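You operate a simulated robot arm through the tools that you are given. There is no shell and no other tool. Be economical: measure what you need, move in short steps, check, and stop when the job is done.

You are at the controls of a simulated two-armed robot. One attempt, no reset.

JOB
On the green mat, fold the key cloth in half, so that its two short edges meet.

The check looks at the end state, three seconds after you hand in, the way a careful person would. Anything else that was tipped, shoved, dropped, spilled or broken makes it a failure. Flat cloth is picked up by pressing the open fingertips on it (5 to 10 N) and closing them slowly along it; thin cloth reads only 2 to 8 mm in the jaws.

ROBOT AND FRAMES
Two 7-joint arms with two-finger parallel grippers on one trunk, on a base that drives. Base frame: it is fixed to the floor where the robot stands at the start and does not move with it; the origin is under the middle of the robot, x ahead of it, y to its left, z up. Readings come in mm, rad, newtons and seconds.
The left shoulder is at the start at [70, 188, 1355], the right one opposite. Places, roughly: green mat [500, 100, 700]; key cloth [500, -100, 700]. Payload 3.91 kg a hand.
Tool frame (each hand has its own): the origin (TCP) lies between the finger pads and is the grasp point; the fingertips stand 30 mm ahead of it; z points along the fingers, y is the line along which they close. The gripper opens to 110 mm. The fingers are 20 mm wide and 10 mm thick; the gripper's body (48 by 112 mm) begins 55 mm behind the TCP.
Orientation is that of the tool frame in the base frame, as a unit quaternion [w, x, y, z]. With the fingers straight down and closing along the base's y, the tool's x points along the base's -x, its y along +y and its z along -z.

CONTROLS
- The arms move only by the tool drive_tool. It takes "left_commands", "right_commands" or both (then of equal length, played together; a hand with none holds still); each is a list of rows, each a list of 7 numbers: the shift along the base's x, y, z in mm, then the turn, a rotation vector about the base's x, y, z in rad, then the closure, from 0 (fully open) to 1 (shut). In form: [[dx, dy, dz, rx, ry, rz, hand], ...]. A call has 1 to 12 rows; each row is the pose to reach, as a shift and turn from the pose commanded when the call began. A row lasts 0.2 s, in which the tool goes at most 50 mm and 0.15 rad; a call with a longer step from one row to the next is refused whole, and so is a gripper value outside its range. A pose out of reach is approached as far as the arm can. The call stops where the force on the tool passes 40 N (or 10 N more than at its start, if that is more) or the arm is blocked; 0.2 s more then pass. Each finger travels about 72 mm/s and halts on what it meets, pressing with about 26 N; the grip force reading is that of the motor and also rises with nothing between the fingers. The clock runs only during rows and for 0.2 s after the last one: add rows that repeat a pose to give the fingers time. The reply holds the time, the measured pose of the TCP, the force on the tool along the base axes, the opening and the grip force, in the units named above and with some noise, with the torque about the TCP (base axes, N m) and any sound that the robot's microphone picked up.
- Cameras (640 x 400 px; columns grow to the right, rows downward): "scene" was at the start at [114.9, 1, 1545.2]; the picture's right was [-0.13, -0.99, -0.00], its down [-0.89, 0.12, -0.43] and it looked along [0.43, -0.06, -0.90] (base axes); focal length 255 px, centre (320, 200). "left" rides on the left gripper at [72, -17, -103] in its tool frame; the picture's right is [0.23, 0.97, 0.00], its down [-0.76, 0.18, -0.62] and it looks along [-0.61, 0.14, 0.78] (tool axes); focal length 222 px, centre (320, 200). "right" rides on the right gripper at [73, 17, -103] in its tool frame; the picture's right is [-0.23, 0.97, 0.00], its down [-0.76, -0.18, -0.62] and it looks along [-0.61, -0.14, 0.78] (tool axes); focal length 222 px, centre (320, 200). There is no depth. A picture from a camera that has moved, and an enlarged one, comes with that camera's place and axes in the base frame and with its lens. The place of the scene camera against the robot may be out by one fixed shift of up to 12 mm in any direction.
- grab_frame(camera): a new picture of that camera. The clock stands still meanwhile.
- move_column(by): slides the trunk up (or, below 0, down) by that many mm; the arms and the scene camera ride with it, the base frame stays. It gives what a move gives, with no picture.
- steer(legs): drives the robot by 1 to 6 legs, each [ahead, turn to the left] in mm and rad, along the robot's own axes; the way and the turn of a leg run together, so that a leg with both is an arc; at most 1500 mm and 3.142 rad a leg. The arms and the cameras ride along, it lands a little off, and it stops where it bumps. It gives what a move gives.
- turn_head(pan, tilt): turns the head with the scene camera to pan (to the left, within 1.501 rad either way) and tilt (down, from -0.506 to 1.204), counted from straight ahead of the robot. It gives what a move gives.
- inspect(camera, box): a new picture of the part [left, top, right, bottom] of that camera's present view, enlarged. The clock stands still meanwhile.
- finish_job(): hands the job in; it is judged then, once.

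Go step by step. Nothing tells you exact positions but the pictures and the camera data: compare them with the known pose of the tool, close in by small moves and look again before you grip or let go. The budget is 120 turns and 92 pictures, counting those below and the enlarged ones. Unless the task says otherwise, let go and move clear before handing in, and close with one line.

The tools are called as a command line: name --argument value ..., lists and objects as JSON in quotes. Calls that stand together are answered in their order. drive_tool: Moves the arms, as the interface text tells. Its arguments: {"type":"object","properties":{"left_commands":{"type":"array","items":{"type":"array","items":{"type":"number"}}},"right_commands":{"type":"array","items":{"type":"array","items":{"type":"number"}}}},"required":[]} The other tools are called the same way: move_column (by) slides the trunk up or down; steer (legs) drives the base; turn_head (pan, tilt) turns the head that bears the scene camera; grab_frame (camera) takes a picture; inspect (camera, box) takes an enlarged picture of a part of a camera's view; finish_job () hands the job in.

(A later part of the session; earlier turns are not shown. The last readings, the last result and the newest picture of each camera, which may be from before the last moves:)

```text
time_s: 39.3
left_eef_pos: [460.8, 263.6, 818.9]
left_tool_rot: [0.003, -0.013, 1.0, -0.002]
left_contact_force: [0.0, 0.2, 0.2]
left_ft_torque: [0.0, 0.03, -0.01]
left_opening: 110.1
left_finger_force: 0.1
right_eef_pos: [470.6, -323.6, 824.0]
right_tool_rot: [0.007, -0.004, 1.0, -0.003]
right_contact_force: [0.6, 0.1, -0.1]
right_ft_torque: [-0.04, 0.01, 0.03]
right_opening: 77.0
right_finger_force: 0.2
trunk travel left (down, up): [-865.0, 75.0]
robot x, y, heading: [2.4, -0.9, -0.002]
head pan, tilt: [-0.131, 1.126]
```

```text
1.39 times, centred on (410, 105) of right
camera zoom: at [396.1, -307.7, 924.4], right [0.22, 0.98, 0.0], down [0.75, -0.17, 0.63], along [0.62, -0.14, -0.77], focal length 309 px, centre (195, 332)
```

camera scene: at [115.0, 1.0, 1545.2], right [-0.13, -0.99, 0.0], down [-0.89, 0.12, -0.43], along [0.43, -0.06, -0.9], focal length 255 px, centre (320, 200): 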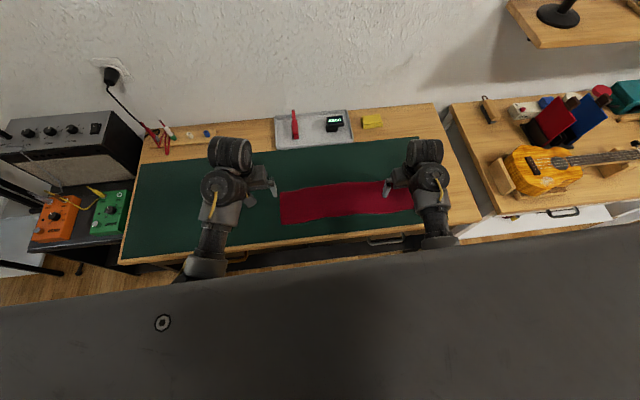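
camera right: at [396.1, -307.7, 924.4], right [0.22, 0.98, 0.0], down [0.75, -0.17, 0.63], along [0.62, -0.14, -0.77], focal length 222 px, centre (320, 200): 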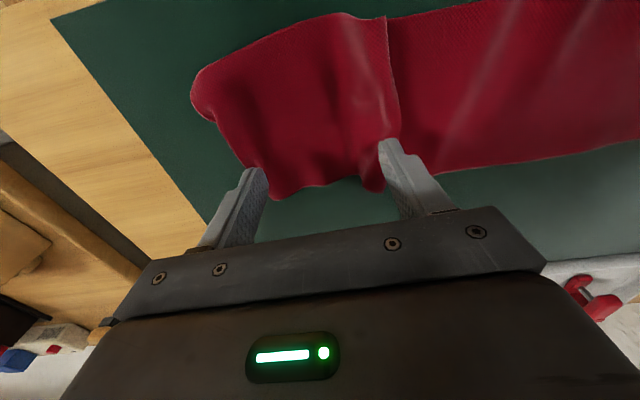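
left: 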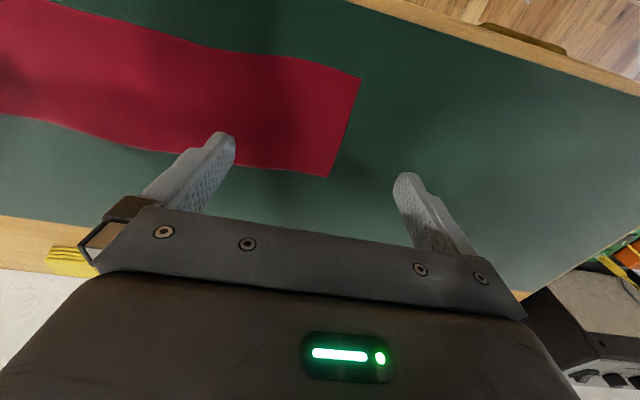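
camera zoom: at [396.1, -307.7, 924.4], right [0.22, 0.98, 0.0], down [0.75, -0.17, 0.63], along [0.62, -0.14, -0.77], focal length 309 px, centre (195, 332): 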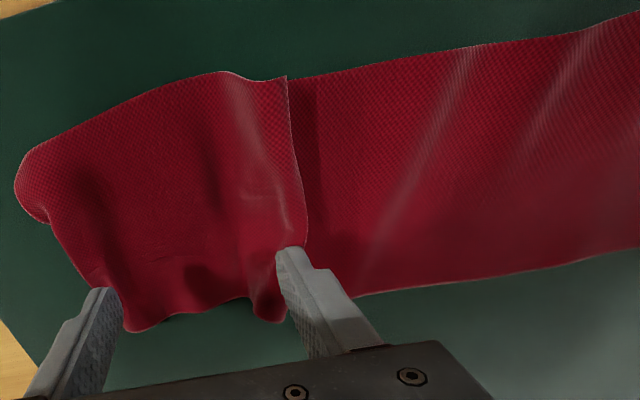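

It is a Z-pleat with its top fold at y≈-262. I'll put the inner finger on the plain cloth beyond it and the outer finger on the flap, then spread.

drive_tool --right_commands '[[0, 14, -10, 0, 0, 0, 0.4], [0, 28, -20, 0, 0, 0, 0.45], [0, 41, -38, 0, 0, 0, 0.45], [0, 41, -48, 0, 0, 0, 0.45], [0, 41, -51, 0, 0, 0, 0.45], [0, 41, -51, 0, 0, 0, 0.38], [0, 41, -51, 0, 0, 0, 0.3], [0, 41, -51, 0, 0, 0, 0.22], [0, 41, -51, 0, 0, 0, 0.14], [0, 41, -51, 0, 0, 0, 0.05], [0, 41, -30, 0, 0, 0, 0.05], [0, 41, 0, 0, 0, 0, 0.05]]'

grab_frame --camera "right"

```text
time_s: 41.9
left_eef_pos: [459.3, 264.7, 820.0]
left_tool_rot: [0.003, -0.013, 1.0, -0.003]
left_contact_force: [0.1, -0.3, 0.0]
left_ft_torque: [-0.02, 0.01, 0.0]
left_opening: 109.9
left_finger_force: 0.0
right_eef_pos: [467.8, -280.2, 824.2]
right_tool_rot: [0.007, -0.004, 1.0, -0.003]
right_contact_force: [0.3, 0.2, 0.1]
right_ft_torque: [0.03, -0.02, -0.02]
right_opening: 104.3
right_finger_force: 0.2
trunk travel left (down, up): [-865.0, 75.0]
robot x, y, heading: [1.6, -4.4, -0.001]
head pan, tilt: [-0.131, 1.126]
```

```text
61 pictures are left
camera right: at [394.1, -265.5, 923.8], right [0.22, 0.98, 0.0], down [0.76, -0.17, 0.63], along [0.62, -0.14, -0.77], focal length 222 px, centre (320, 200)
```

right: 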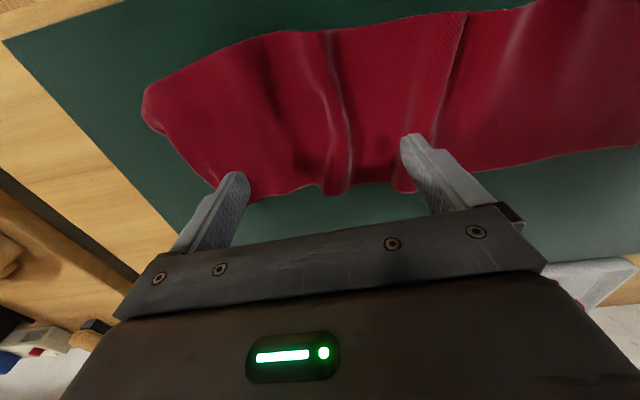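

The pleat travels like a ripple. I take an overhead look.

inspect --camera "scene" --box '[270, 140, 470, 260]'

inspect --camera "right" --box '[130, 0, 640, 210]'

```text
3.20 times, centred on (370, 200) of scene
camera zoom: at [113.9, 0.7, 1545.1], right [-0.13, -0.99, 0.0], down [-0.89, 0.12, -0.43], along [0.43, -0.06, -0.9], focal length 816 px, centre (160, 200)
```

zoom: 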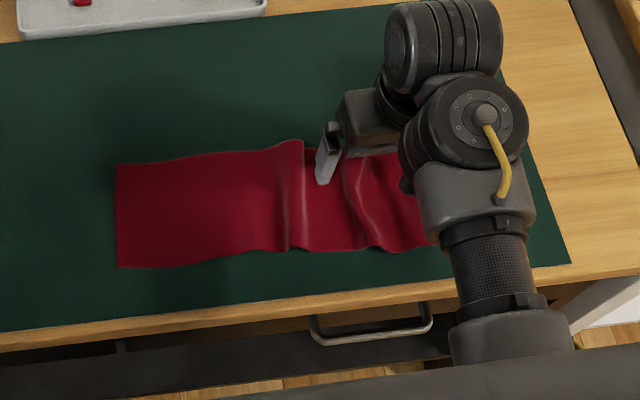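

```text
1.25 times, centred on (385, 105) of right
camera zoom: at [394.1, -265.5, 923.8], right [0.22, 0.98, 0.0], down [0.76, -0.17, 0.63], along [0.62, -0.14, -0.77], focal length 279 px, centre (238, 319)
```

zoom: 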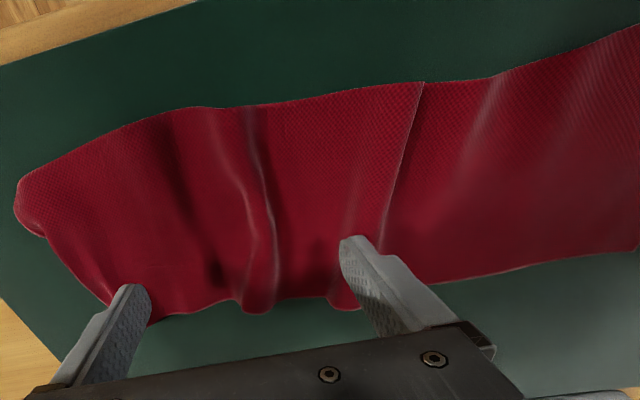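

Ripples remain. I press the closed fingers firmly near the right end and drag outward to take up the slack.

drive_tool --right_commands '[[0, -20, 0, 0, 0, 0, 0.5], [0, -40, 0, 0, 0, 0, 0.9], [0, -60, 0, 0, 0, 0, 1], [0, -80, 0, 0, 0, 0, 1], [0, -90, -20, 0, 0, 0, 1], [0, -90, -40, 0, 0, 0, 1], [0, -90, -50, 0, 0, 0, 1], [0, -90, -53, 0, 0, 0, 1]]'

drive_tool --right_commands '[[0, -6, 0, 0, 0, 0, 1], [0, -12, 0, 0, 0, 0, 1], [0, -18, 0, 0, 0, 0, 1], [0, -24, 0, 0, 0, 0, 1], [0, -30, 0, 0, 0, 0, 1], [0, -36, 0, 0, 0, 0, 1], [0, -42, 0, 0, 0, 0, 1], [0, -48, 0, 0, 0, 0, 1], [0, -48, 10, 0, 0, 0, 1], [0, -48, 30, 0, 0, 0, 1], [0, -48, 50, 0, 0, 0, 1]]'

grab_frame --camera "right"

inspect --camera "scene" --box '[270, 140, 470, 260]'

```text
time_s: 43.7
left_eef_pos: [457.7, 266.1, 819.5]
left_tool_rot: [0.004, -0.014, 1.0, -0.003]
left_contact_force: [0.4, -0.8, 0.2]
left_ft_torque: [-0.01, 0.02, 0.0]
left_opening: 110.3
left_finger_force: 0.0
right_eef_pos: [469.3, -372.2, 775.5]
right_tool_rot: [0.01, -0.004, 1.0, -0.005]
right_contact_force: [-2.0, 0.6, 28.1]
right_ft_torque: [0.09, 0.24, 0.0]
right_opening: 0.2
right_finger_force: 25.7
trunk travel left (down, up): [-865.0, 75.0]
robot x, y, heading: [-2.1, 0.7, 0.001]
head pan, tilt: [-0.131, 1.126]
```

```text
time_s: 44.6
left_eef_pos: [459.2, 265.3, 820.4]
left_tool_rot: [0.004, -0.014, 1.0, -0.003]
left_contact_force: [0.1, 0.0, -0.2]
left_ft_torque: [0.0, 0.01, 0.01]
left_opening: 110.1
left_finger_force: 0.0
right_eef_pos: [469.0, -390.2, 773.7]
right_tool_rot: [0.01, -0.006, 1.0, -0.003]
right_contact_force: [-7.1, 9.9, 27.1]
right_ft_torque: [0.4, 0.41, -0.04]
right_opening: 0.0
right_finger_force: 25.9
trunk travel left (down, up): [-865.0, 75.0]
robot x, y, heading: [1.8, 0.0, -0.005]
head pan, tilt: [-0.131, 1.126]
stopped in row 4 (right hand): the force on the tool passed its limit (the readings are from after the stop); the commanded pose is now the measured one
```

```text
58 pictures are left
camera right: at [393.6, -374.8, 874.3], right [0.22, 0.98, 0.0], down [0.75, -0.16, 0.64], along [0.62, -0.14, -0.77], focal length 222 px, centre (320, 200)
```

right: 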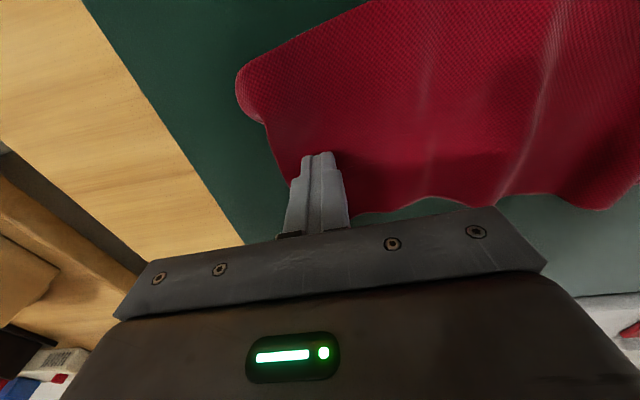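

```text
3.20 times, centred on (370, 200) of scene
camera zoom: at [111.1, 3.2, 1545.5], right [-0.13, -0.99, 0.0], down [-0.89, 0.12, -0.43], along [0.43, -0.06, -0.9], focal length 816 px, centre (160, 200)
```

zoom: 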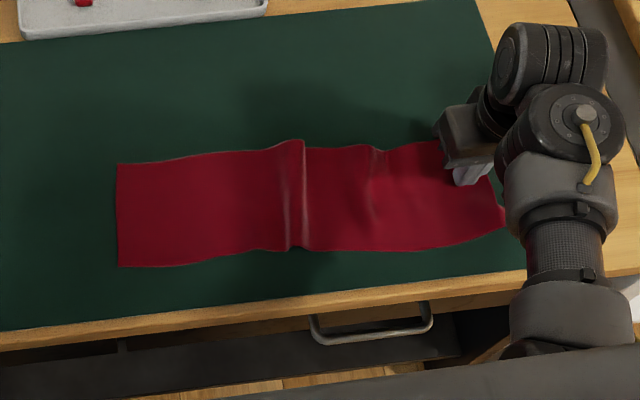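

Dragging works and the pleat is opening. I continue with a lighter press.

drive_tool --right_commands '[[0, 0, 1, 0, 0, 0, 1], [0, -4, 1, 0, 0, 0, 1], [0, -9, 1, 0, 0, 0, 1], [0, -14, 1, 0, 0, 0, 1], [0, -19, 1, 0, 0, 0, 1], [0, -24, 1, 0, 0, 0, 1], [0, -28, 1, 0, 0, 0, 1], [0, -32, 1, 0, 0, 0, 1], [0, -32, 1, 0, 0, 0, 1]]'

inspect --camera "scene" --box '[270, 140, 470, 260]'

```text
time_s: 46.6
left_eef_pos: [458.7, 266.6, 818.9]
left_tool_rot: [0.003, -0.013, 1.0, -0.003]
left_contact_force: [0.0, 0.3, 0.1]
left_ft_torque: [0.01, 0.01, 0.01]
left_opening: 110.2
left_finger_force: 0.0
right_eef_pos: [467.1, -423.0, 774.6]
right_tool_rot: [0.009, -0.005, 1.0, -0.004]
right_contact_force: [0.9, 10.4, 23.3]
right_ft_torque: [0.42, 0.13, -0.05]
right_opening: 0.0
right_finger_force: 25.6
trunk travel left (down, up): [-865.0, 75.0]
robot x, y, heading: [0.4, 3.2, -0.002]
head pan, tilt: [-0.131, 1.126]
```

```text
3.20 times, centred on (370, 200) of scene
camera zoom: at [112.5, 5.3, 1545.4], right [-0.13, -0.99, 0.0], down [-0.89, 0.12, -0.43], along [0.43, -0.06, -0.9], focal length 816 px, centre (160, 200)
```

zoom: 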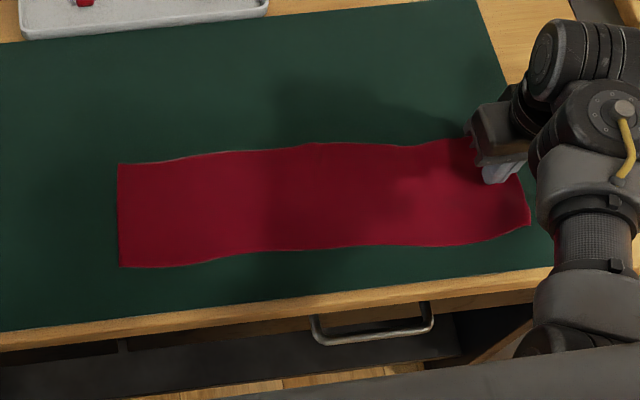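

The cloth is flat again, spanning about y=-5 to -443. It should be about 100 mm further left for reach, so I raise the right hand and bring the left hand over the cloth's left end to drag it.

drive_tool --left_commands '[[3, -25, 0, 0, 0, 0, 0.2], [6, -50, 0, 0, 0, 0, 0.4], [9, -75, 0, 0, 0, 0, 0.6], [12, -100, 0, 0, 0, 0, 0.8], [15, -125, 0, 0, 0, 0, 1], [18, -150, 0, 0, 0, 0, 1], [21, -175, 0, 0, 0, 0, 1], [24, -200, 0, 0, 0, 0, 1], [26, -225, 0, 0, 0, 0, 1], [28, -250, 0, 0, 0, 0, 1], [28, -275, 0, 0, 0, 0, 1], [28, -290, 0, 0, 0, 0, 1]]' --right_commands '[[0, 0, 10, 0, 0, 0, 1], [0, 0, 20, 0, 0, 0, 1], [0, 0, 35, 0, 0, 0, 1], [0, 0, 50, 0, 0, 0, 1], [0, 0, 50, 0, 0, 0, 1], [0, 0, 50, 0, 0, 0, 1], [0, 0, 50, 0, 0, 0, 1], [0, 0, 50, 0, 0, 0, 1], [0, 0, 50, 0, 0, 0, 1], [0, 0, 50, 0, 0, 0, 1], [0, 0, 50, 0, 0, 0, 1], [0, 0, 50, 0, 0, 0, 1]]'

grab_frame --camera "left"

grab_frame --camera "right"

```text
time_s: 49.5
left_eef_pos: [499.6, 32.7, 799.8]
left_tool_rot: [0.005, -0.029, 0.999, 0.038]
left_contact_force: [0.3, 1.0, -0.4]
left_ft_torque: [0.02, 0.03, 0.01]
left_opening: 0.2
left_finger_force: 26.1
right_eef_pos: [467.9, -424.0, 821.8]
right_tool_rot: [0.008, -0.005, 1.0, -0.004]
right_contact_force: [0.2, -0.4, 0.0]
right_ft_torque: [-0.01, -0.03, -0.01]
right_opening: 0.0
right_finger_force: 26.3
trunk travel left (down, up): [-865.0, 75.0]
robot x, y, heading: [1.1, -1.6, -0.002]
head pan, tilt: [-0.131, 1.126]
stopped in row 12 (left hand): the arm was blocked; the commanded pose is now the measured one
```

```text
55 pictures are left
camera left: at [427.7, 3.3, 900.7], right [-0.28, 0.96, 0.07], down [0.74, 0.17, 0.64], along [0.6, 0.24, -0.76], focal length 222 px, centre (320, 200)
```

left: 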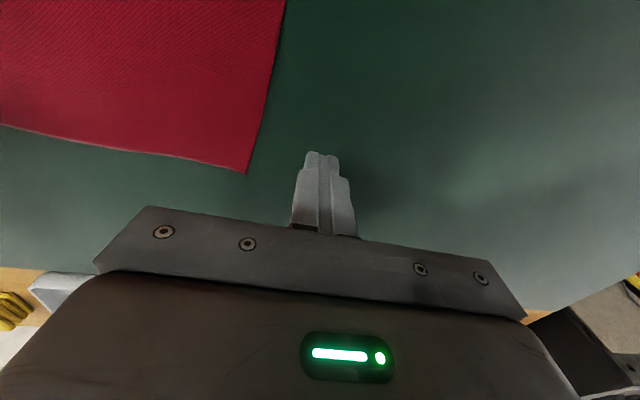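

```text
54 pictures are left
camera right: at [393.8, -409.2, 922.4], right [0.22, 0.98, 0.0], down [0.75, -0.17, 0.64], along [0.62, -0.14, -0.77], focal length 222 px, centre (320, 200)
```

right: 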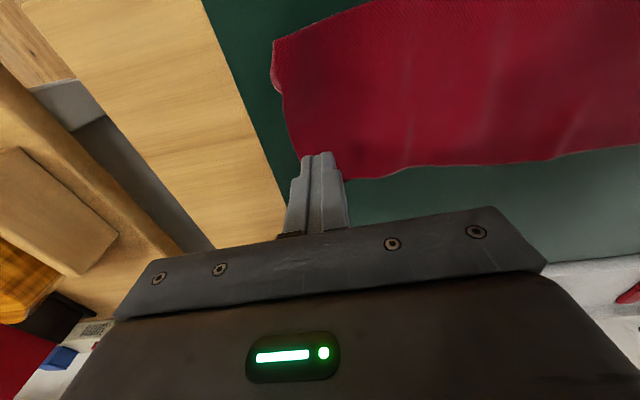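

The left arm is blocked near y≈30, so I need to know whether the right hand reaches the left end. I send the left hand back and sweep the right hand leftward.

drive_tool --left_commands '[[0, 20, 10, 0, 0, 0, 1], [0, 45, 15, 0, 0, 0, 1], [0, 70, 15, 0, 0, 0, 1], [0, 95, 15, 0, 0, 0, 1], [0, 120, 15, 0, 0, 0, 1], [0, 145, 15, 0, 0, 0, 1], [0, 170, 15, 0, 0, 0, 1], [0, 195, 15, 0, 0, 0, 1], [0, 220, 15, 0, 0, 0, 1], [0, 240, 15, 0, 0, 0, 1], [0, 240, 15, 0, 0, 0, 1], [0, 240, 15, 0, 0, 0, 1]]' --right_commands '[[0, 15, -5, 0, 0, 0, 1], [0, 40, -5, 0, 0, 0, 1], [0, 65, -5, 0, 0, 0, 1], [0, 90, -5, 0, 0, 0, 1], [0, 115, -5, 0, 0, 0, 1], [0, 140, -5, 0, 0, 0, 1], [0, 165, -5, 0, 0, 0, 1], [0, 190, -5, 0, 0, 0, 1], [0, 215, -5, 0, 0, 0, 1], [0, 240, -5, 0, 0, 0, 1], [0, 265, -5, 0, 0, 0, 1], [0, 290, -5, 0, 0, 0, 1]]'

drive_tool --right_commands '[[0, 20, 0, 0, 0, 0, 1], [0, 40, 0, 0, 0, 0, 1], [0, 60, 0, 0, 0, 0, 1], [0, 80, 0, 0, 0, 0, 1], [0, 100, 0, 0, 0, 0, 1], [0, 120, 0, 0, 0, 0, 1], [0, 140, 0, 0, 0, 0, 1], [0, 150, 0, 0, 0, 0, 1]]'

```text
time_s: 52.0
left_eef_pos: [498.4, 271.4, 812.2]
left_tool_rot: [0.005, -0.028, 0.999, 0.037]
left_contact_force: [0.6, 0.4, -0.6]
left_ft_torque: [0.0, 0.02, -0.01]
left_opening: 0.1
left_finger_force: 25.8
right_eef_pos: [469.7, -133.7, 814.9]
right_tool_rot: [0.007, -0.006, 1.0, -0.003]
right_contact_force: [0.0, -0.2, -0.3]
right_ft_torque: [-0.02, -0.02, -0.02]
right_opening: 0.0
right_finger_force: 26.0
trunk travel left (down, up): [-865.0, 75.0]
robot x, y, heading: [2.3, 0.5, 0.001]
head pan, tilt: [-0.131, 1.126]
```

```text
time_s: 54.0
left_eef_pos: [498.5, 270.9, 813.0]
left_tool_rot: [0.005, -0.028, 0.999, 0.037]
left_contact_force: [0.3, -0.1, -0.8]
left_ft_torque: [0.0, 0.04, 0.03]
left_opening: 0.0
left_finger_force: 26.4
right_eef_pos: [464.0, -21.9, 796.9]
right_tool_rot: [0.002, 0.004, 0.999, -0.032]
right_contact_force: [0.7, 1.0, 0.3]
right_ft_torque: [-0.01, 0.01, 0.01]
right_opening: 0.0
right_finger_force: 26.0
trunk travel left (down, up): [-865.0, 75.0]
robot x, y, heading: [-0.6, -4.0, -0.007]
head pan, tilt: [-0.131, 1.126]
stopped in row 8 (right hand): the arm was blocked; the commanded pose is now the measured one
```

The right hand reaches to about y=-22. Turning the robot about 0.13 rad left will bring the left end into its reach and keep the right end in range.

steer --legs '[[0, 0.13]]'

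grab_frame --camera "right"

grab_frame --camera "scene"

```text
time_s: 55.0
left_eef_pos: [459.9, 333.2, 812.4]
left_tool_rot: [0.003, -0.092, 0.995, 0.038]
left_contact_force: [-0.2, -0.4, 0.0]
left_ft_torque: [0.03, -0.01, 0.01]
left_opening: 0.0
left_finger_force: 26.3
right_eef_pos: [465.3, 38.0, 797.4]
right_tool_rot: [0.005, -0.061, 0.998, -0.03]
right_contact_force: [0.4, 0.6, 0.5]
right_ft_torque: [-0.01, 0.0, -0.02]
right_opening: 0.0
right_finger_force: 26.1
trunk travel left (down, up): [-865.0, 75.0]
robot x, y, heading: [-0.6, 3.3, 0.129]
head pan, tilt: [-0.131, 1.126]
```

```text
53 pictures are left
camera right: at [388.4, 50.2, 898.3], right [0.11, 0.99, -0.06], down [0.77, -0.04, 0.64], along [0.63, -0.11, -0.77], focal length 222 px, centre (320, 200)
```

right: 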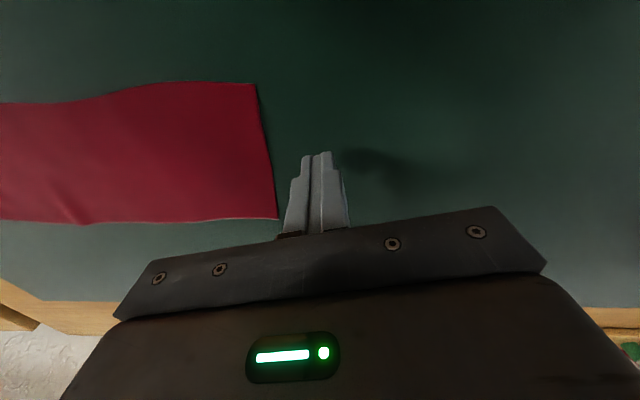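

```text
52 pictures are left
camera scene: at [115.3, 15.4, 1545.2], right [0.0, -1.0, 0.0], down [-0.9, 0.0, -0.43], along [0.43, 0.0, -0.9], focal length 255 px, centre (320, 200)
```

scene: 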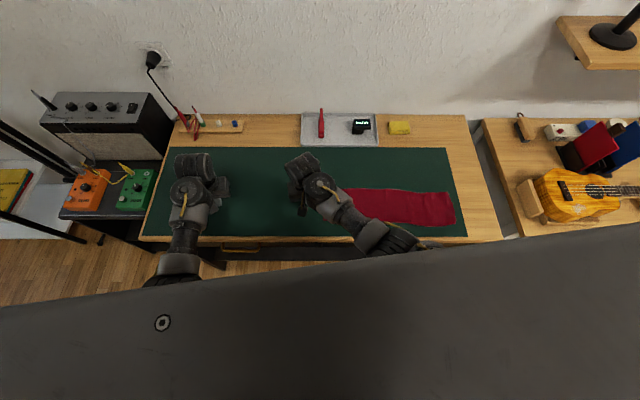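

The left edge is at (415,-3) to (535,-15). I level and align the right hand, press near that end, and drag the cloth about 45 mm left.

drive_tool --right_commands '[[4, -17, 5, 0.03, 0, -0.06, 1], [8, -34, 5, 0.06, 0, -0.12, 1], [10, -52, 5, 0.06, 0, -0.17, 1], [10, -68, 0, 0.06, 0, -0.17, 1], [10, -68, -10, 0.06, 0, -0.17, 1], [10, -68, -18, 0.06, 0, -0.17, 1], [10, -68, -22, 0.06, 0, -0.17, 1], [10, -68, -24, 0.06, 0, -0.17, 1], [10, -68, -24, 0.06, 0, -0.17, 1]]'

```text
time_s: 57.0
left_eef_pos: [457.6, 333.4, 812.8]
left_tool_rot: [0.002, -0.093, 0.995, 0.037]
left_contact_force: [-0.8, -0.1, -0.6]
left_ft_torque: [-0.02, 0.01, -0.02]
left_opening: 0.0
left_finger_force: 26.0
right_eef_pos: [473.5, -31.3, 773.7]
right_tool_rot: [0.004, 0.023, 1.0, -0.001]
right_contact_force: [-1.3, -1.4, 3.5]
right_ft_torque: [-0.04, 0.02, -0.02]
right_opening: 0.0
right_finger_force: 25.9
trunk travel left (down, up): [-865.0, 75.0]
robot x, y, heading: [-2.8, 0.1, 0.127]
head pan, tilt: [-0.131, 1.126]
```

drive_tool --right_commands '[[0, 0, -2, 0, 0, 0, 1], [0, 5, -2, 0, 0, 0, 1], [0, 10, -2, 0, 0, 0, 1], [0, 15, -2, 0, 0, 0, 1], [0, 20, -2, 0, 0, 0, 1], [0, 25, -2, 0, 0, 0, 1], [0, 30, -2, 0, 0, 0, 1], [0, 35, -2, 0, 0, 0, 1], [0, 40, -2, 0, 0, 0, 1], [0, 45, -2, 0, 0, 0, 1], [0, 45, 10, 0, 0, 0, 1], [0, 45, 25, 0, 0, 0, 0.87]]'

grab_frame --camera "right"

inspect --camera "scene" --box '[290, 150, 490, 250]'

```text
time_s: 59.2
left_eef_pos: [458.1, 332.6, 814.1]
left_tool_rot: [0.003, -0.091, 0.995, 0.038]
left_contact_force: [-0.1, 0.5, 0.7]
left_ft_torque: [0.0, 0.0, 0.01]
left_opening: 0.0
left_finger_force: 25.6
right_eef_pos: [473.6, 10.2, 774.7]
right_tool_rot: [0.007, 0.025, 1.0, -0.001]
right_contact_force: [-5.1, -8.1, 20.4]
right_ft_torque: [-0.18, 0.31, 0.08]
right_opening: 0.0
right_finger_force: 26.1
trunk travel left (down, up): [-865.0, 75.0]
robot x, y, heading: [-3.1, 1.1, 0.127]
head pan, tilt: [-0.131, 1.126]
stopped in row 10 (right hand): the force on the tool passed its limit (the readings are from after the stop); the commanded pose is now the measured one
```

```text
51 pictures are left
camera right: at [400.4, 29.5, 875.0], right [0.28, 0.96, 0.0], down [0.74, -0.21, 0.63], along [0.61, -0.17, -0.77], focal length 222 px, centre (320, 200)
```

right: 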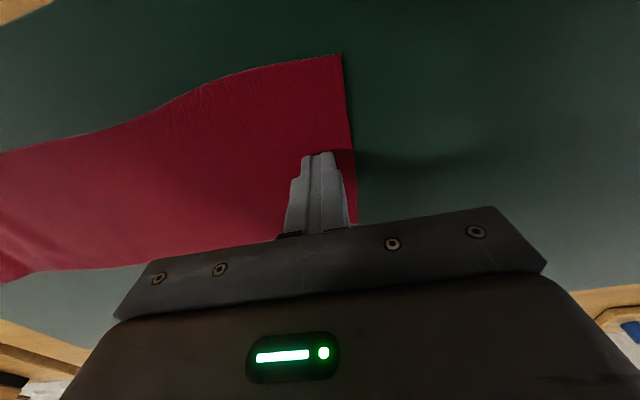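

```text
3.20 times, centred on (390, 200) of scene
camera zoom: at [112.1, 14.9, 1545.2], right [0.0, -1.0, 0.0], down [-0.9, 0.0, -0.43], along [0.43, 0.0, -0.9], focal length 816 px, centre (96, 200)
```

zoom: 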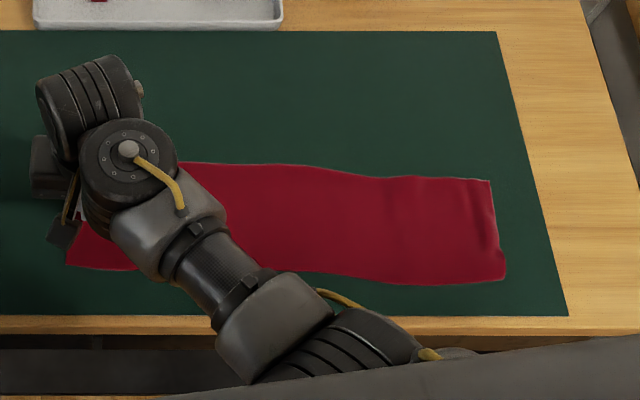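

The cloth slid well. Its left edge at x≈473 is at y≈31, so I set up an edge pinch there: jaws at 15 mm, left finger just outside the edge.

drive_tool --right_commands '[[0, 0, 10, 0, 0, 0, 1], [0, 0, 20, 0, 0, 0, 0.87], [0, 8, 20, 0, 0, -0.03, 0.865], [0, 15, 18, 0, 0, -0.05, 0.865], [0, 15, 12, 0, 0, -0.05, 0.865], [0, 15, 12, 0, 0, -0.05, 0.865]]'

inspect --camera "right" --box '[240, 40, 420, 240]'

```text
time_s: 60.6
left_eef_pos: [459.4, 331.8, 812.6]
left_tool_rot: [0.003, -0.093, 0.995, 0.037]
left_contact_force: [0.9, -0.2, 0.1]
left_ft_torque: [-0.01, -0.03, 0.0]
left_opening: 0.0
left_finger_force: 25.9
right_eef_pos: [474.1, 13.2, 778.8]
right_tool_rot: [0.003, 0.051, 0.999, -0.011]
right_contact_force: [0.4, 0.4, -0.2]
right_ft_torque: [-0.01, 0.01, -0.02]
right_opening: 14.7
right_finger_force: 0.1
trunk travel left (down, up): [-865.0, 75.0]
robot x, y, heading: [1.2, 1.0, 0.13]
head pan, tilt: [-0.131, 1.126]
```

```text
2.00 times, centred on (330, 140) of right
camera zoom: at [403.6, 39.1, 878.4], right [0.33, 0.94, -0.02], down [0.74, -0.24, 0.63], along [0.59, -0.22, -0.77], focal length 444 px, centre (300, 320)
```

zoom: 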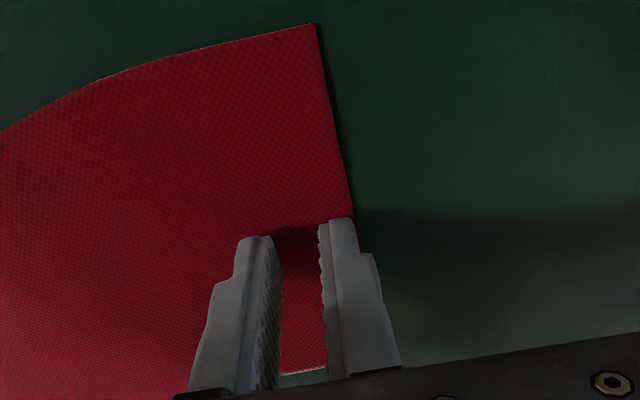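

It falls 13 mm short because of reach. I raise it slightly and turn the robot another 0.08 rad left.

drive_tool --right_commands '[[0, -4, 10, 0, 0, 0.04, 0.865], [0, -8, 20, 0, 0, 0.08, 0.865]]'

steer --legs '[[0, 0.09]]'

grab_frame --camera "right"

```text
time_s: 61.2
left_eef_pos: [460.5, 332.7, 813.0]
left_tool_rot: [0.002, -0.093, 0.995, 0.038]
left_contact_force: [0.5, 0.8, -0.7]
left_ft_torque: [0.04, -0.03, -0.04]
left_opening: 0.1
left_finger_force: 26.0
right_eef_pos: [474.6, 19.7, 807.8]
right_tool_rot: [0.006, 0.009, 1.0, 0.001]
right_contact_force: [0.4, -0.3, -0.1]
right_ft_torque: [0.01, 0.01, 0.0]
right_opening: 15.1
right_finger_force: 0.1
trunk travel left (down, up): [-865.0, 75.0]
robot x, y, heading: [2.6, 0.6, 0.13]
head pan, tilt: [-0.131, 1.126]
```

```text
time_s: 62.1
left_eef_pos: [426.8, 372.8, 812.4]
left_tool_rot: [0.002, -0.138, 0.99, 0.038]
left_contact_force: [-0.6, 0.0, 0.7]
left_ft_torque: [0.03, -0.04, 0.02]
left_opening: 0.2
left_finger_force: 26.1
right_eef_pos: [472.1, 61.1, 804.8]
right_tool_rot: [0.005, -0.037, 0.999, -0.001]
right_contact_force: [0.1, -0.5, -0.1]
right_ft_torque: [-0.01, -0.04, -0.03]
right_opening: 14.9
right_finger_force: 0.0
trunk travel left (down, up): [-865.0, 75.0]
robot x, y, heading: [3.1, -0.8, 0.223]
head pan, tilt: [-0.131, 1.126]
```

```text
48 pictures are left
camera right: at [396.3, 71.9, 906.7], right [0.16, 0.99, 0.0], down [0.77, -0.12, 0.63], along [0.62, -0.1, -0.78], focal length 222 px, centre (320, 200)
```

right: 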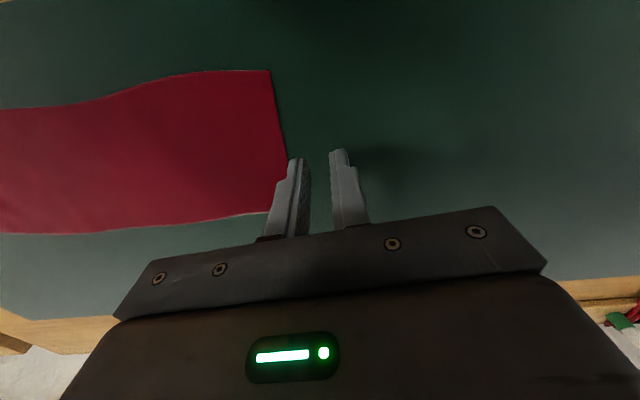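

Now there is margin. I align the yaw, move to y≈24.5 and descend to just above the mat.

drive_tool --right_commands '[[0, -12, -5, 0, 0, -0.04, 0.865], [0, -24, -12, 0, 0, -0.08, 0.865], [0, -36, -20, 0, 0, -0.12, 0.865], [0, -36.5, -24, 0, 0, -0.12, 0.865], [0, -36.5, -24, 0, 0, -0.12, 0.865]]'

inspect --camera "right" --box '[240, 40, 420, 240]'

```text
time_s: 63.3
left_eef_pos: [426.3, 373.2, 812.4]
left_tool_rot: [0.001, -0.138, 0.99, 0.036]
left_contact_force: [-0.7, -0.1, 0.3]
left_ft_torque: [-0.01, -0.03, -0.01]
left_opening: 0.0
left_finger_force: 25.7
right_eef_pos: [469.5, 24.2, 781.2]
right_tool_rot: [0.005, 0.024, 1.0, -0.001]
right_contact_force: [1.2, 0.8, -0.2]
right_ft_torque: [0.03, 0.02, 0.0]
right_opening: 15.0
right_finger_force: 0.1
trunk travel left (down, up): [-865.0, 75.0]
robot x, y, heading: [0.2, -1.2, 0.221]
head pan, tilt: [-0.131, 1.126]
```

```text
2.00 times, centred on (330, 140) of right
camera zoom: at [397.0, 43.2, 882.9], right [0.27, 0.96, 0.0], down [0.75, -0.21, 0.63], along [0.61, -0.17, -0.78], focal length 444 px, centre (300, 320)
```

zoom: 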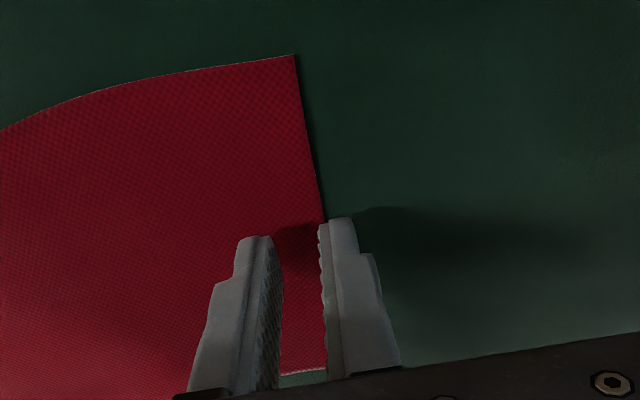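

The left finger sits right at the edge. I press down lightly and close slowly.

drive_tool --right_commands '[[0, 0, -5, 0, 0, 0, 0.865], [0, 0, -8, 0, 0, 0, 0.865], [0, 0, -9, 0, 0, 0, 0.865], [0, 0, -9, 0, 0, 0, 0.88], [0, 0, -9, 0, 0, 0, 0.9], [0, 0, -9, 0, 0, 0, 0.92], [0, 0, -9, 0, 0, 0, 0.94], [0, 0, -9, 0, 0, 0, 0.96], [0, 0, -9, 0, 0, 0, 0.98], [0, 0, -9, 0, 0, 0, 1], [0, 0, -9, 0, 0, 0, 1], [0, 0, -9, 0, 0, 0, 1]]'

inspect --camera "right" --box '[240, 40, 420, 240]'

```text
time_s: 65.9
left_eef_pos: [425.4, 373.5, 812.2]
left_tool_rot: [0.001, -0.139, 0.99, 0.038]
left_contact_force: [0.8, 0.7, 0.1]
left_ft_torque: [0.01, 0.02, 0.01]
left_opening: 0.0
left_finger_force: 26.3
right_eef_pos: [470.5, 25.7, 775.3]
right_tool_rot: [0.006, 0.024, 1.0, -0.001]
right_contact_force: [2.6, 1.4, 28.0]
right_ft_torque: [0.05, 0.0, -0.01]
right_opening: 0.1
right_finger_force: 26.1
trunk travel left (down, up): [-865.0, 75.0]
robot x, y, heading: [4.4, 1.1, 0.218]
head pan, tilt: [-0.131, 1.126]
```

```text
2.00 times, centred on (330, 140) of right
camera zoom: at [397.0, 44.5, 875.1], right [0.27, 0.96, 0.0], down [0.74, -0.21, 0.63], along [0.61, -0.17, -0.77], focal length 444 px, centre (300, 320)
```

zoom: 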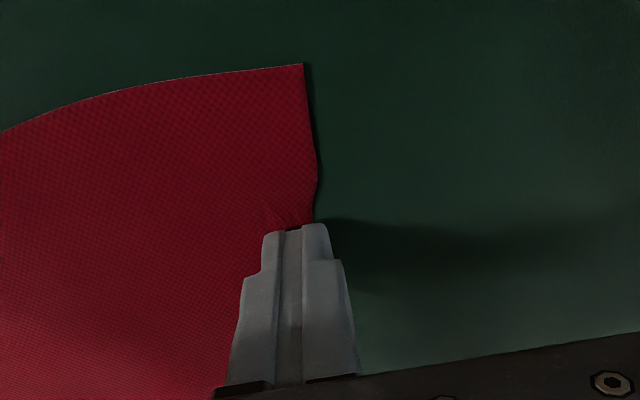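

The fingers closed empty because the outer one rode over the edge. I retry with it overlapping the cloth by about 4 mm.

drive_tool --right_commands '[[0, 0, 8, 0, 0, 0, 1], [0, -7, 8, 0, 0, 0, 0.845], [0, -7, 8, 0, 0, 0, 0.845], [0, -7, 2, 0, 0, 0, 0.845], [0, -7, -0.5, 0, 0, 0, 0.845], [0, -7, -0.5, 0, 0, 0, 0.865], [0, -7, -0.5, 0, 0, 0, 0.89], [0, -7, -0.5, 0, 0, 0, 0.92], [0, -7, -0.5, 0, 0, 0, 0.95], [0, -7, -0.5, 0, 0, 0, 0.98], [0, -7, -0.5, 0, 0, 0, 1], [0, -7, -0.5, 0, 0, 0, 1]]'

inspect --camera "right" --box '[240, 40, 420, 240]'

```text
time_s: 68.5
left_eef_pos: [424.0, 375.6, 812.3]
left_tool_rot: [0.002, -0.139, 0.99, 0.037]
left_contact_force: [0.4, -0.1, 0.5]
left_ft_torque: [0.01, 0.02, 0.03]
left_opening: 0.0
left_finger_force: 25.5
right_eef_pos: [470.7, 19.4, 774.4]
right_tool_rot: [0.007, 0.022, 1.0, 0.0]
right_contact_force: [3.3, 9.5, 30.3]
right_ft_torque: [0.38, 0.02, -0.07]
right_opening: 2.1
right_finger_force: 26.3
trunk travel left (down, up): [-865.0, 75.0]
robot x, y, heading: [1.0, -0.2, 0.223]
head pan, tilt: [-0.131, 1.126]
```

```text
2.00 times, centred on (330, 140) of right
camera zoom: at [397.4, 39.1, 875.0], right [0.27, 0.96, 0.0], down [0.74, -0.21, 0.63], along [0.61, -0.17, -0.77], focal length 444 px, centre (300, 320)
```

zoom: 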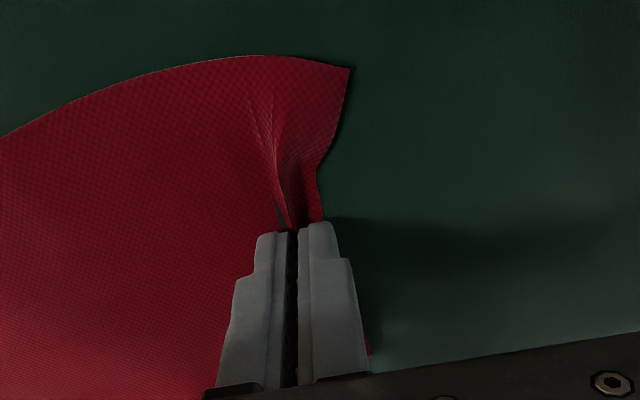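

Gripped at 2.1 mm with only a small lip. I start the fold: lift and carry it to the right in a low arc, gradually tilting the hand so the fingers point toward +y.

drive_tool --right_commands '[[0, -5, 15, 0, 0, 0, 1], [0, -12, 28, 0, 0, 0, 1], [0, -23.2, 40, 0.04, 0, 0, 1], [0, -37.4, 50, 0.08, 0, 0, 1], [-1, -53.6, 58, 0.12, 0, 0, 1], [-1, -72.8, 61.6, 0.16, 0, 0, 1], [-2, -92, 61.4, 0.2, 0, 0, 1], [-2, -112.4, 61, 0.25, 0, 0, 1], [-3, -133.9, 60.7, 0.3, 0, 0, 1], [-3, -155.3, 60.2, 0.35, 0, 0, 1], [-4, -176.7, 59.6, 0.4, 0, 0, 1], [-4, -176.7, 59.6, 0.4, 0, 0, 1]]'

grab_frame --camera "right"

inspect --camera "scene" --box '[290, 130, 530, 280]'

```text
time_s: 70.8
left_eef_pos: [426.8, 372.4, 812.5]
left_tool_rot: [0.001, -0.138, 0.99, 0.037]
left_contact_force: [0.1, 0.3, -0.5]
left_ft_torque: [0.03, 0.02, 0.02]
left_opening: 0.0
left_finger_force: 26.4
right_eef_pos: [469.4, -197.2, 829.3]
right_tool_rot: [0.009, 0.033, 0.99, 0.135]
right_contact_force: [3.7, -1.8, -13.2]
right_ft_torque: [0.25, -0.3, 0.16]
right_opening: 1.7
right_finger_force: 26.2
trunk travel left (down, up): [-865.0, 75.0]
robot x, y, heading: [1.6, 0.8, 0.219]
head pan, tilt: [-0.131, 1.126]
stopped in row 11 (right hand): the force on the tool passed its limit (the readings are from after the stop); the commanded pose is now the measured one
```

```text
44 pictures are left
camera right: at [395.3, -204.7, 930.2], right [0.29, 0.92, 0.26], down [0.73, -0.39, 0.56], along [0.62, 0.03, -0.79], focal length 222 px, centre (320, 200)
```

right: 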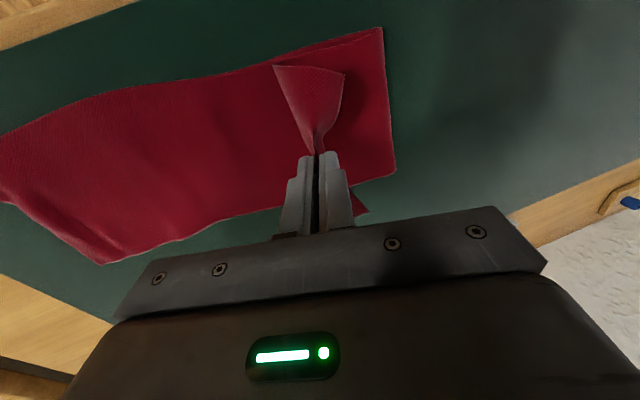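

```text
2.67 times, centred on (410, 205) of scene
camera zoom: at [114.5, 25.3, 1545.2], right [0.09, -1.0, 0.0], down [-0.9, -0.08, -0.43], along [0.43, 0.04, -0.9], focal length 680 px, centre (80, 187)
```

zoom: 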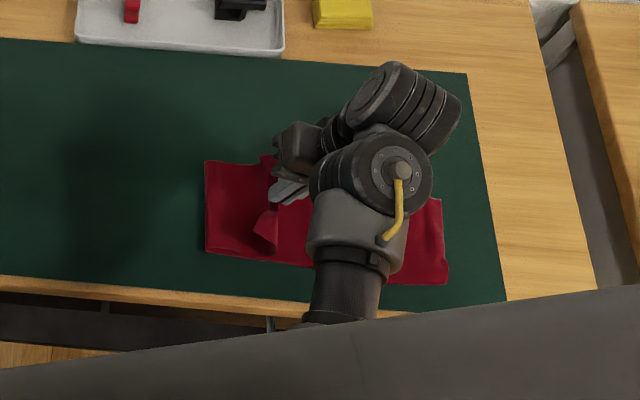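

The fold is progressing nicely, with the edge held high and the crease at y≈-109. The tilt met a limit, so I keep the current tilt and carry on right.

drive_tool --right_commands '[[0, -10, 0, 0, 0, 0, 1], [-1, -28, 0, 0, 0, 0, 1], [-3, -46, 0, 0, 0, 0, 1], [-4, -64, 0, 0, 0, 0, 1], [-5, -82, 0, 0, 0, 0, 1], [-6, -100, 0, 0, 0, 0, 1], [-8, -118, 0, 0, 0, 0, 1], [-9, -136, 0, 0, 0, 0, 1], [-10, -152, 0, 0, 0, 0, 1], [-10, -152, 0, 0, 0, 0, 1]]'

grab_frame --camera "right"

```text
time_s: 71.2
left_eef_pos: [426.1, 374.0, 812.8]
left_tool_rot: [0.001, -0.137, 0.99, 0.038]
left_contact_force: [0.1, -0.5, -0.4]
left_ft_torque: [0.0, -0.01, -0.01]
left_opening: 0.0
left_finger_force: 25.6
right_eef_pos: [470.4, -202.2, 828.6]
right_tool_rot: [0.01, 0.035, 0.99, 0.136]
right_contact_force: [6.2, -0.4, -14.9]
right_ft_torque: [0.06, -0.26, 0.07]
right_opening: 2.0
right_finger_force: 26.0
trunk travel left (down, up): [-865.0, 75.0]
robot x, y, heading: [1.0, 2.3, 0.217]
head pan, tilt: [-0.131, 1.126]
stopped in row 1 (right hand): the force on the tool passed its limit (the readings are from after the stop); the commanded pose is now the measured one
```

```text
42 pictures are left
camera right: at [395.4, -209.7, 929.7], right [0.29, 0.92, 0.26], down [0.73, -0.39, 0.56], along [0.62, 0.03, -0.79], focal length 222 px, centre (320, 200)
```

right: 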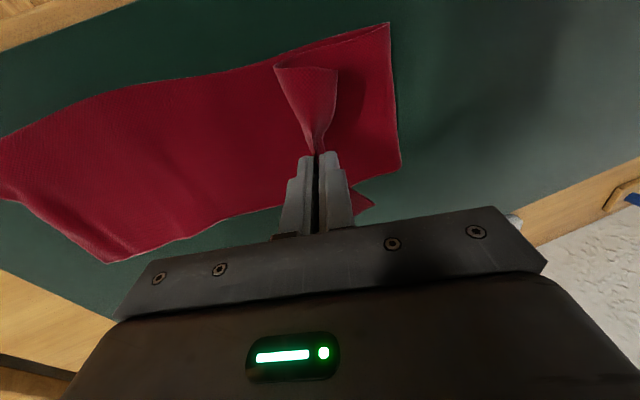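

An arm link is touching at this tilt. I take the tilt partly back and lower a little before continuing.

drive_tool --right_commands '[[0, 0, -6, -0.07, 0, 0, 1], [0, 0, -12, -0.14, 0, 0, 1], [0, -8, -15, -0.2, 0, 0, 1], [0, -22, -15, -0.24, 0, 0, 1], [0, -38, -15, -0.26, 0, 0, 1], [0, -54, -15, -0.26, 0, 0, 1]]'

```text
time_s: 72.6
left_eef_pos: [425.4, 373.5, 812.5]
left_tool_rot: [0.001, -0.137, 0.99, 0.038]
left_contact_force: [0.8, 0.4, 0.1]
left_ft_torque: [0.02, -0.01, 0.0]
left_opening: 0.0
left_finger_force: 26.6
right_eef_pos: [469.8, -257.4, 813.7]
right_tool_rot: [0.013, 0.033, 0.999, 0.007]
right_contact_force: [0.2, 0.1, 0.2]
right_ft_torque: [0.03, 0.0, -0.01]
right_opening: 2.3
right_finger_force: 26.4
trunk travel left (down, up): [-865.0, 75.0]
robot x, y, heading: [0.7, 0.0, 0.222]
head pan, tilt: [-0.131, 1.126]
```

Free again. I continue to about y=-385 and look.

drive_tool --right_commands '[[-1, -15, 0, 0, 0, 0, 1], [-3, -32, 0, 0, 0, 0, 1], [-4, -49, 0, 0, 0, 0, 1], [-6, -66, 0, 0, 0, 0, 1], [-7, -83, 0, 0, 0, 0, 1], [-9, -100, 0, 0, 0, 0, 1], [-10, -115, 0, 0, 0, 0, 1], [-10, -128, 0, 0, 0, 0, 1], [-10, -128, 0, 0, 0, 0, 1]]'

grab_frame --camera "right"

inspect --camera "scene" --box '[290, 130, 530, 280]'

```text
time_s: 74.6
left_eef_pos: [426.6, 373.2, 812.5]
left_tool_rot: [0.001, -0.138, 0.99, 0.038]
left_contact_force: [-0.5, -0.5, -0.7]
left_ft_torque: [0.0, -0.01, 0.02]
left_opening: 0.4
left_finger_force: 25.8
right_eef_pos: [459.8, -382.6, 812.0]
right_tool_rot: [0.014, 0.034, 0.999, 0.006]
right_contact_force: [0.3, -1.0, 0.1]
right_ft_torque: [0.02, -0.04, -0.02]
right_opening: 2.0
right_finger_force: 26.4
trunk travel left (down, up): [-865.0, 75.0]
robot x, y, heading: [1.5, -0.6, 0.216]
head pan, tilt: [-0.131, 1.126]
```

```text
41 pictures are left
camera right: at [385.3, -363.9, 912.9], right [0.29, 0.96, 0.02], down [0.73, -0.24, 0.64], along [0.62, -0.17, -0.77], focal length 222 px, centre (320, 200)
```

right: 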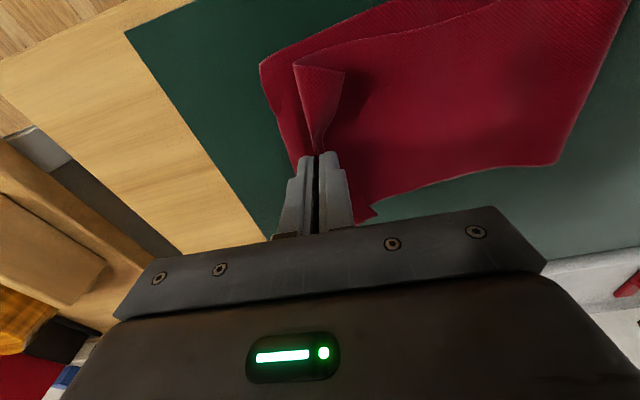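

```text
2.67 times, centred on (410, 205) of scene
camera zoom: at [114.0, 25.6, 1545.2], right [0.09, -1.0, 0.0], down [-0.9, -0.08, -0.43], along [0.43, 0.04, -0.9], focal length 680 px, centre (80, 187)
```

zoom: 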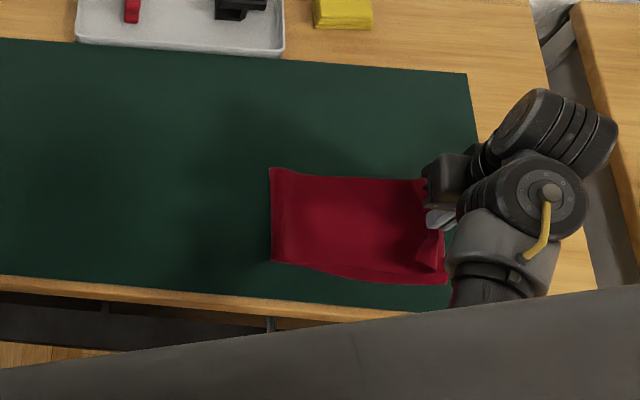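

The edge is nearly above the right edge. I zoom in on the held edge before lowering.

inspect --camera "right" --box '[240, 20, 440, 230]'

```text
1.90 times, centred on (340, 125) of right
camera zoom: at [385.3, -363.9, 912.9], right [0.29, 0.96, 0.02], down [0.73, -0.24, 0.64], along [0.62, -0.17, -0.77], focal length 423 px, centre (282, 343)
```

zoom: 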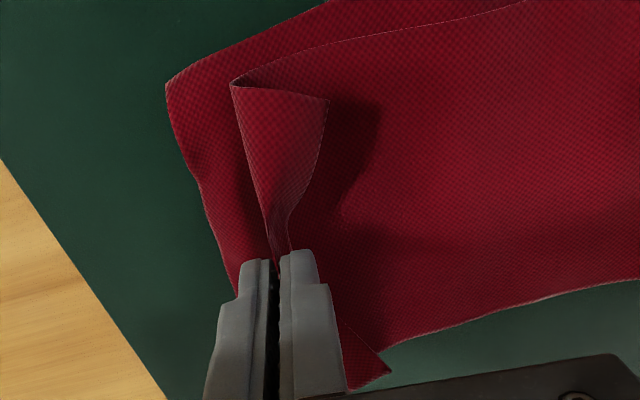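

The hem has flipped onto the top of the flap, and I can brush it outward afterwards. I shift a further 17 mm right with a slight yaw to match the lower edge, then lower and release gently.

drive_tool --right_commands '[[0, -9, -6, 0, 0, -0.04, 1], [0, -18, -14, 0, 0, -0.08, 1], [0, -18, -22, 0, 0, -0.08, 1], [0, -18, -30, 0, 0, -0.08, 1], [0, -18, -35, 0, 0, -0.08, 1], [0, -18, -35, 0, 0, -0.08, 1], [0, -18, -35, 0, 0, -0.08, 0.95], [0, -18, -35, 0, 0, -0.08, 0.88], [0, -18, -35, 0, 0, -0.08, 0.88], [0, -18, -20, 0, 0, -0.08, 0.88], [0, -18, 0, 0, 0, -0.08, 0.88], [0, -18, 10, 0, 0, -0.08, 0.88]]'

inspect --camera "right" --box '[220, 20, 440, 240]'

```text
time_s: 77.2
left_eef_pos: [426.8, 373.3, 812.3]
left_tool_rot: [0.001, -0.138, 0.99, 0.038]
left_contact_force: [0.7, -0.6, -0.1]
left_ft_torque: [-0.02, 0.01, 0.0]
left_opening: 0.0
left_finger_force: 25.8
right_eef_pos: [459.3, -400.7, 823.6]
right_tool_rot: [0.013, 0.074, 0.997, 0.005]
right_contact_force: [-0.1, 0.6, 0.6]
right_ft_torque: [-0.03, -0.02, 0.01]
right_opening: 13.1
right_finger_force: 0.0
trunk travel left (down, up): [-865.0, 75.0]
robot x, y, heading: [0.8, -2.0, 0.222]
head pan, tilt: [-0.131, 1.126]
```

```text
1.82 times, centred on (330, 130) of right
camera zoom: at [386.5, -375.7, 923.4], right [0.37, 0.93, 0.02], down [0.71, -0.29, 0.64], along [0.6, -0.22, -0.77], focal length 404 px, centre (302, 327)
```

zoom: 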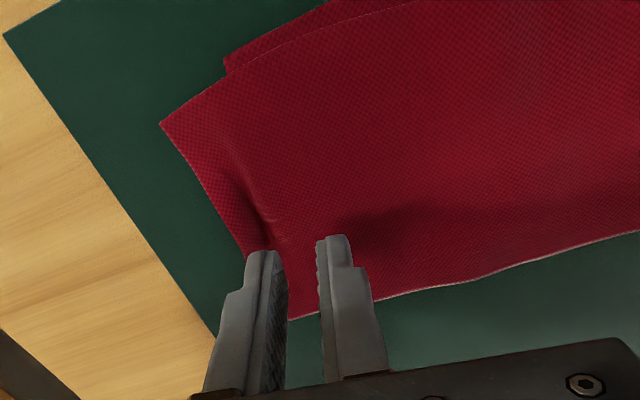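

The flap laid out flat by itself, but it overshoots: the top edge is at y≈-436, against ≈-411 for the lower edge. I'll re-pinch the top edge just inside its end, lift, and set it back about 25 mm.

drive_tool --right_commands '[[0, -8, -10, 0, 0, 0.08, 0.865], [0, -16, -22, 0, 0, 0.16, 0.865], [0, -24, -34, 0, 0, 0.22, 0.865], [0, -24, -41, 0, 0, 0.22, 0.865], [0, -24, -41, 0, 0, 0.22, 0.865]]'

inspect --camera "right" --box '[220, 20, 440, 240]'

```text
time_s: 78.4
left_eef_pos: [425.6, 372.7, 812.2]
left_tool_rot: [0.001, -0.137, 0.99, 0.038]
left_contact_force: [0.1, 0.6, 0.6]
left_ft_torque: [0.0, -0.06, 0.03]
left_opening: 0.0
left_finger_force: 26.0
right_eef_pos: [458.6, -423.6, 782.0]
right_tool_rot: [0.013, -0.037, 0.999, 0.007]
right_contact_force: [-0.6, -1.4, -0.3]
right_ft_torque: [0.01, -0.03, 0.01]
right_opening: 15.1
right_finger_force: 0.1
trunk travel left (down, up): [-865.0, 75.0]
robot x, y, heading: [-0.0, 0.7, 0.219]
head pan, tilt: [-0.131, 1.126]
```

```text
1.82 times, centred on (330, 130) of right
camera zoom: at [382.6, -414.6, 882.1], right [0.16, 0.99, 0.02], down [0.76, -0.13, 0.64], along [0.63, -0.09, -0.77], focal length 404 px, centre (302, 327)
```

zoom: 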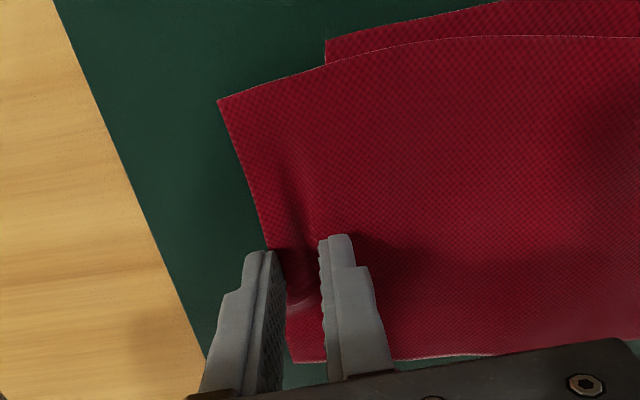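

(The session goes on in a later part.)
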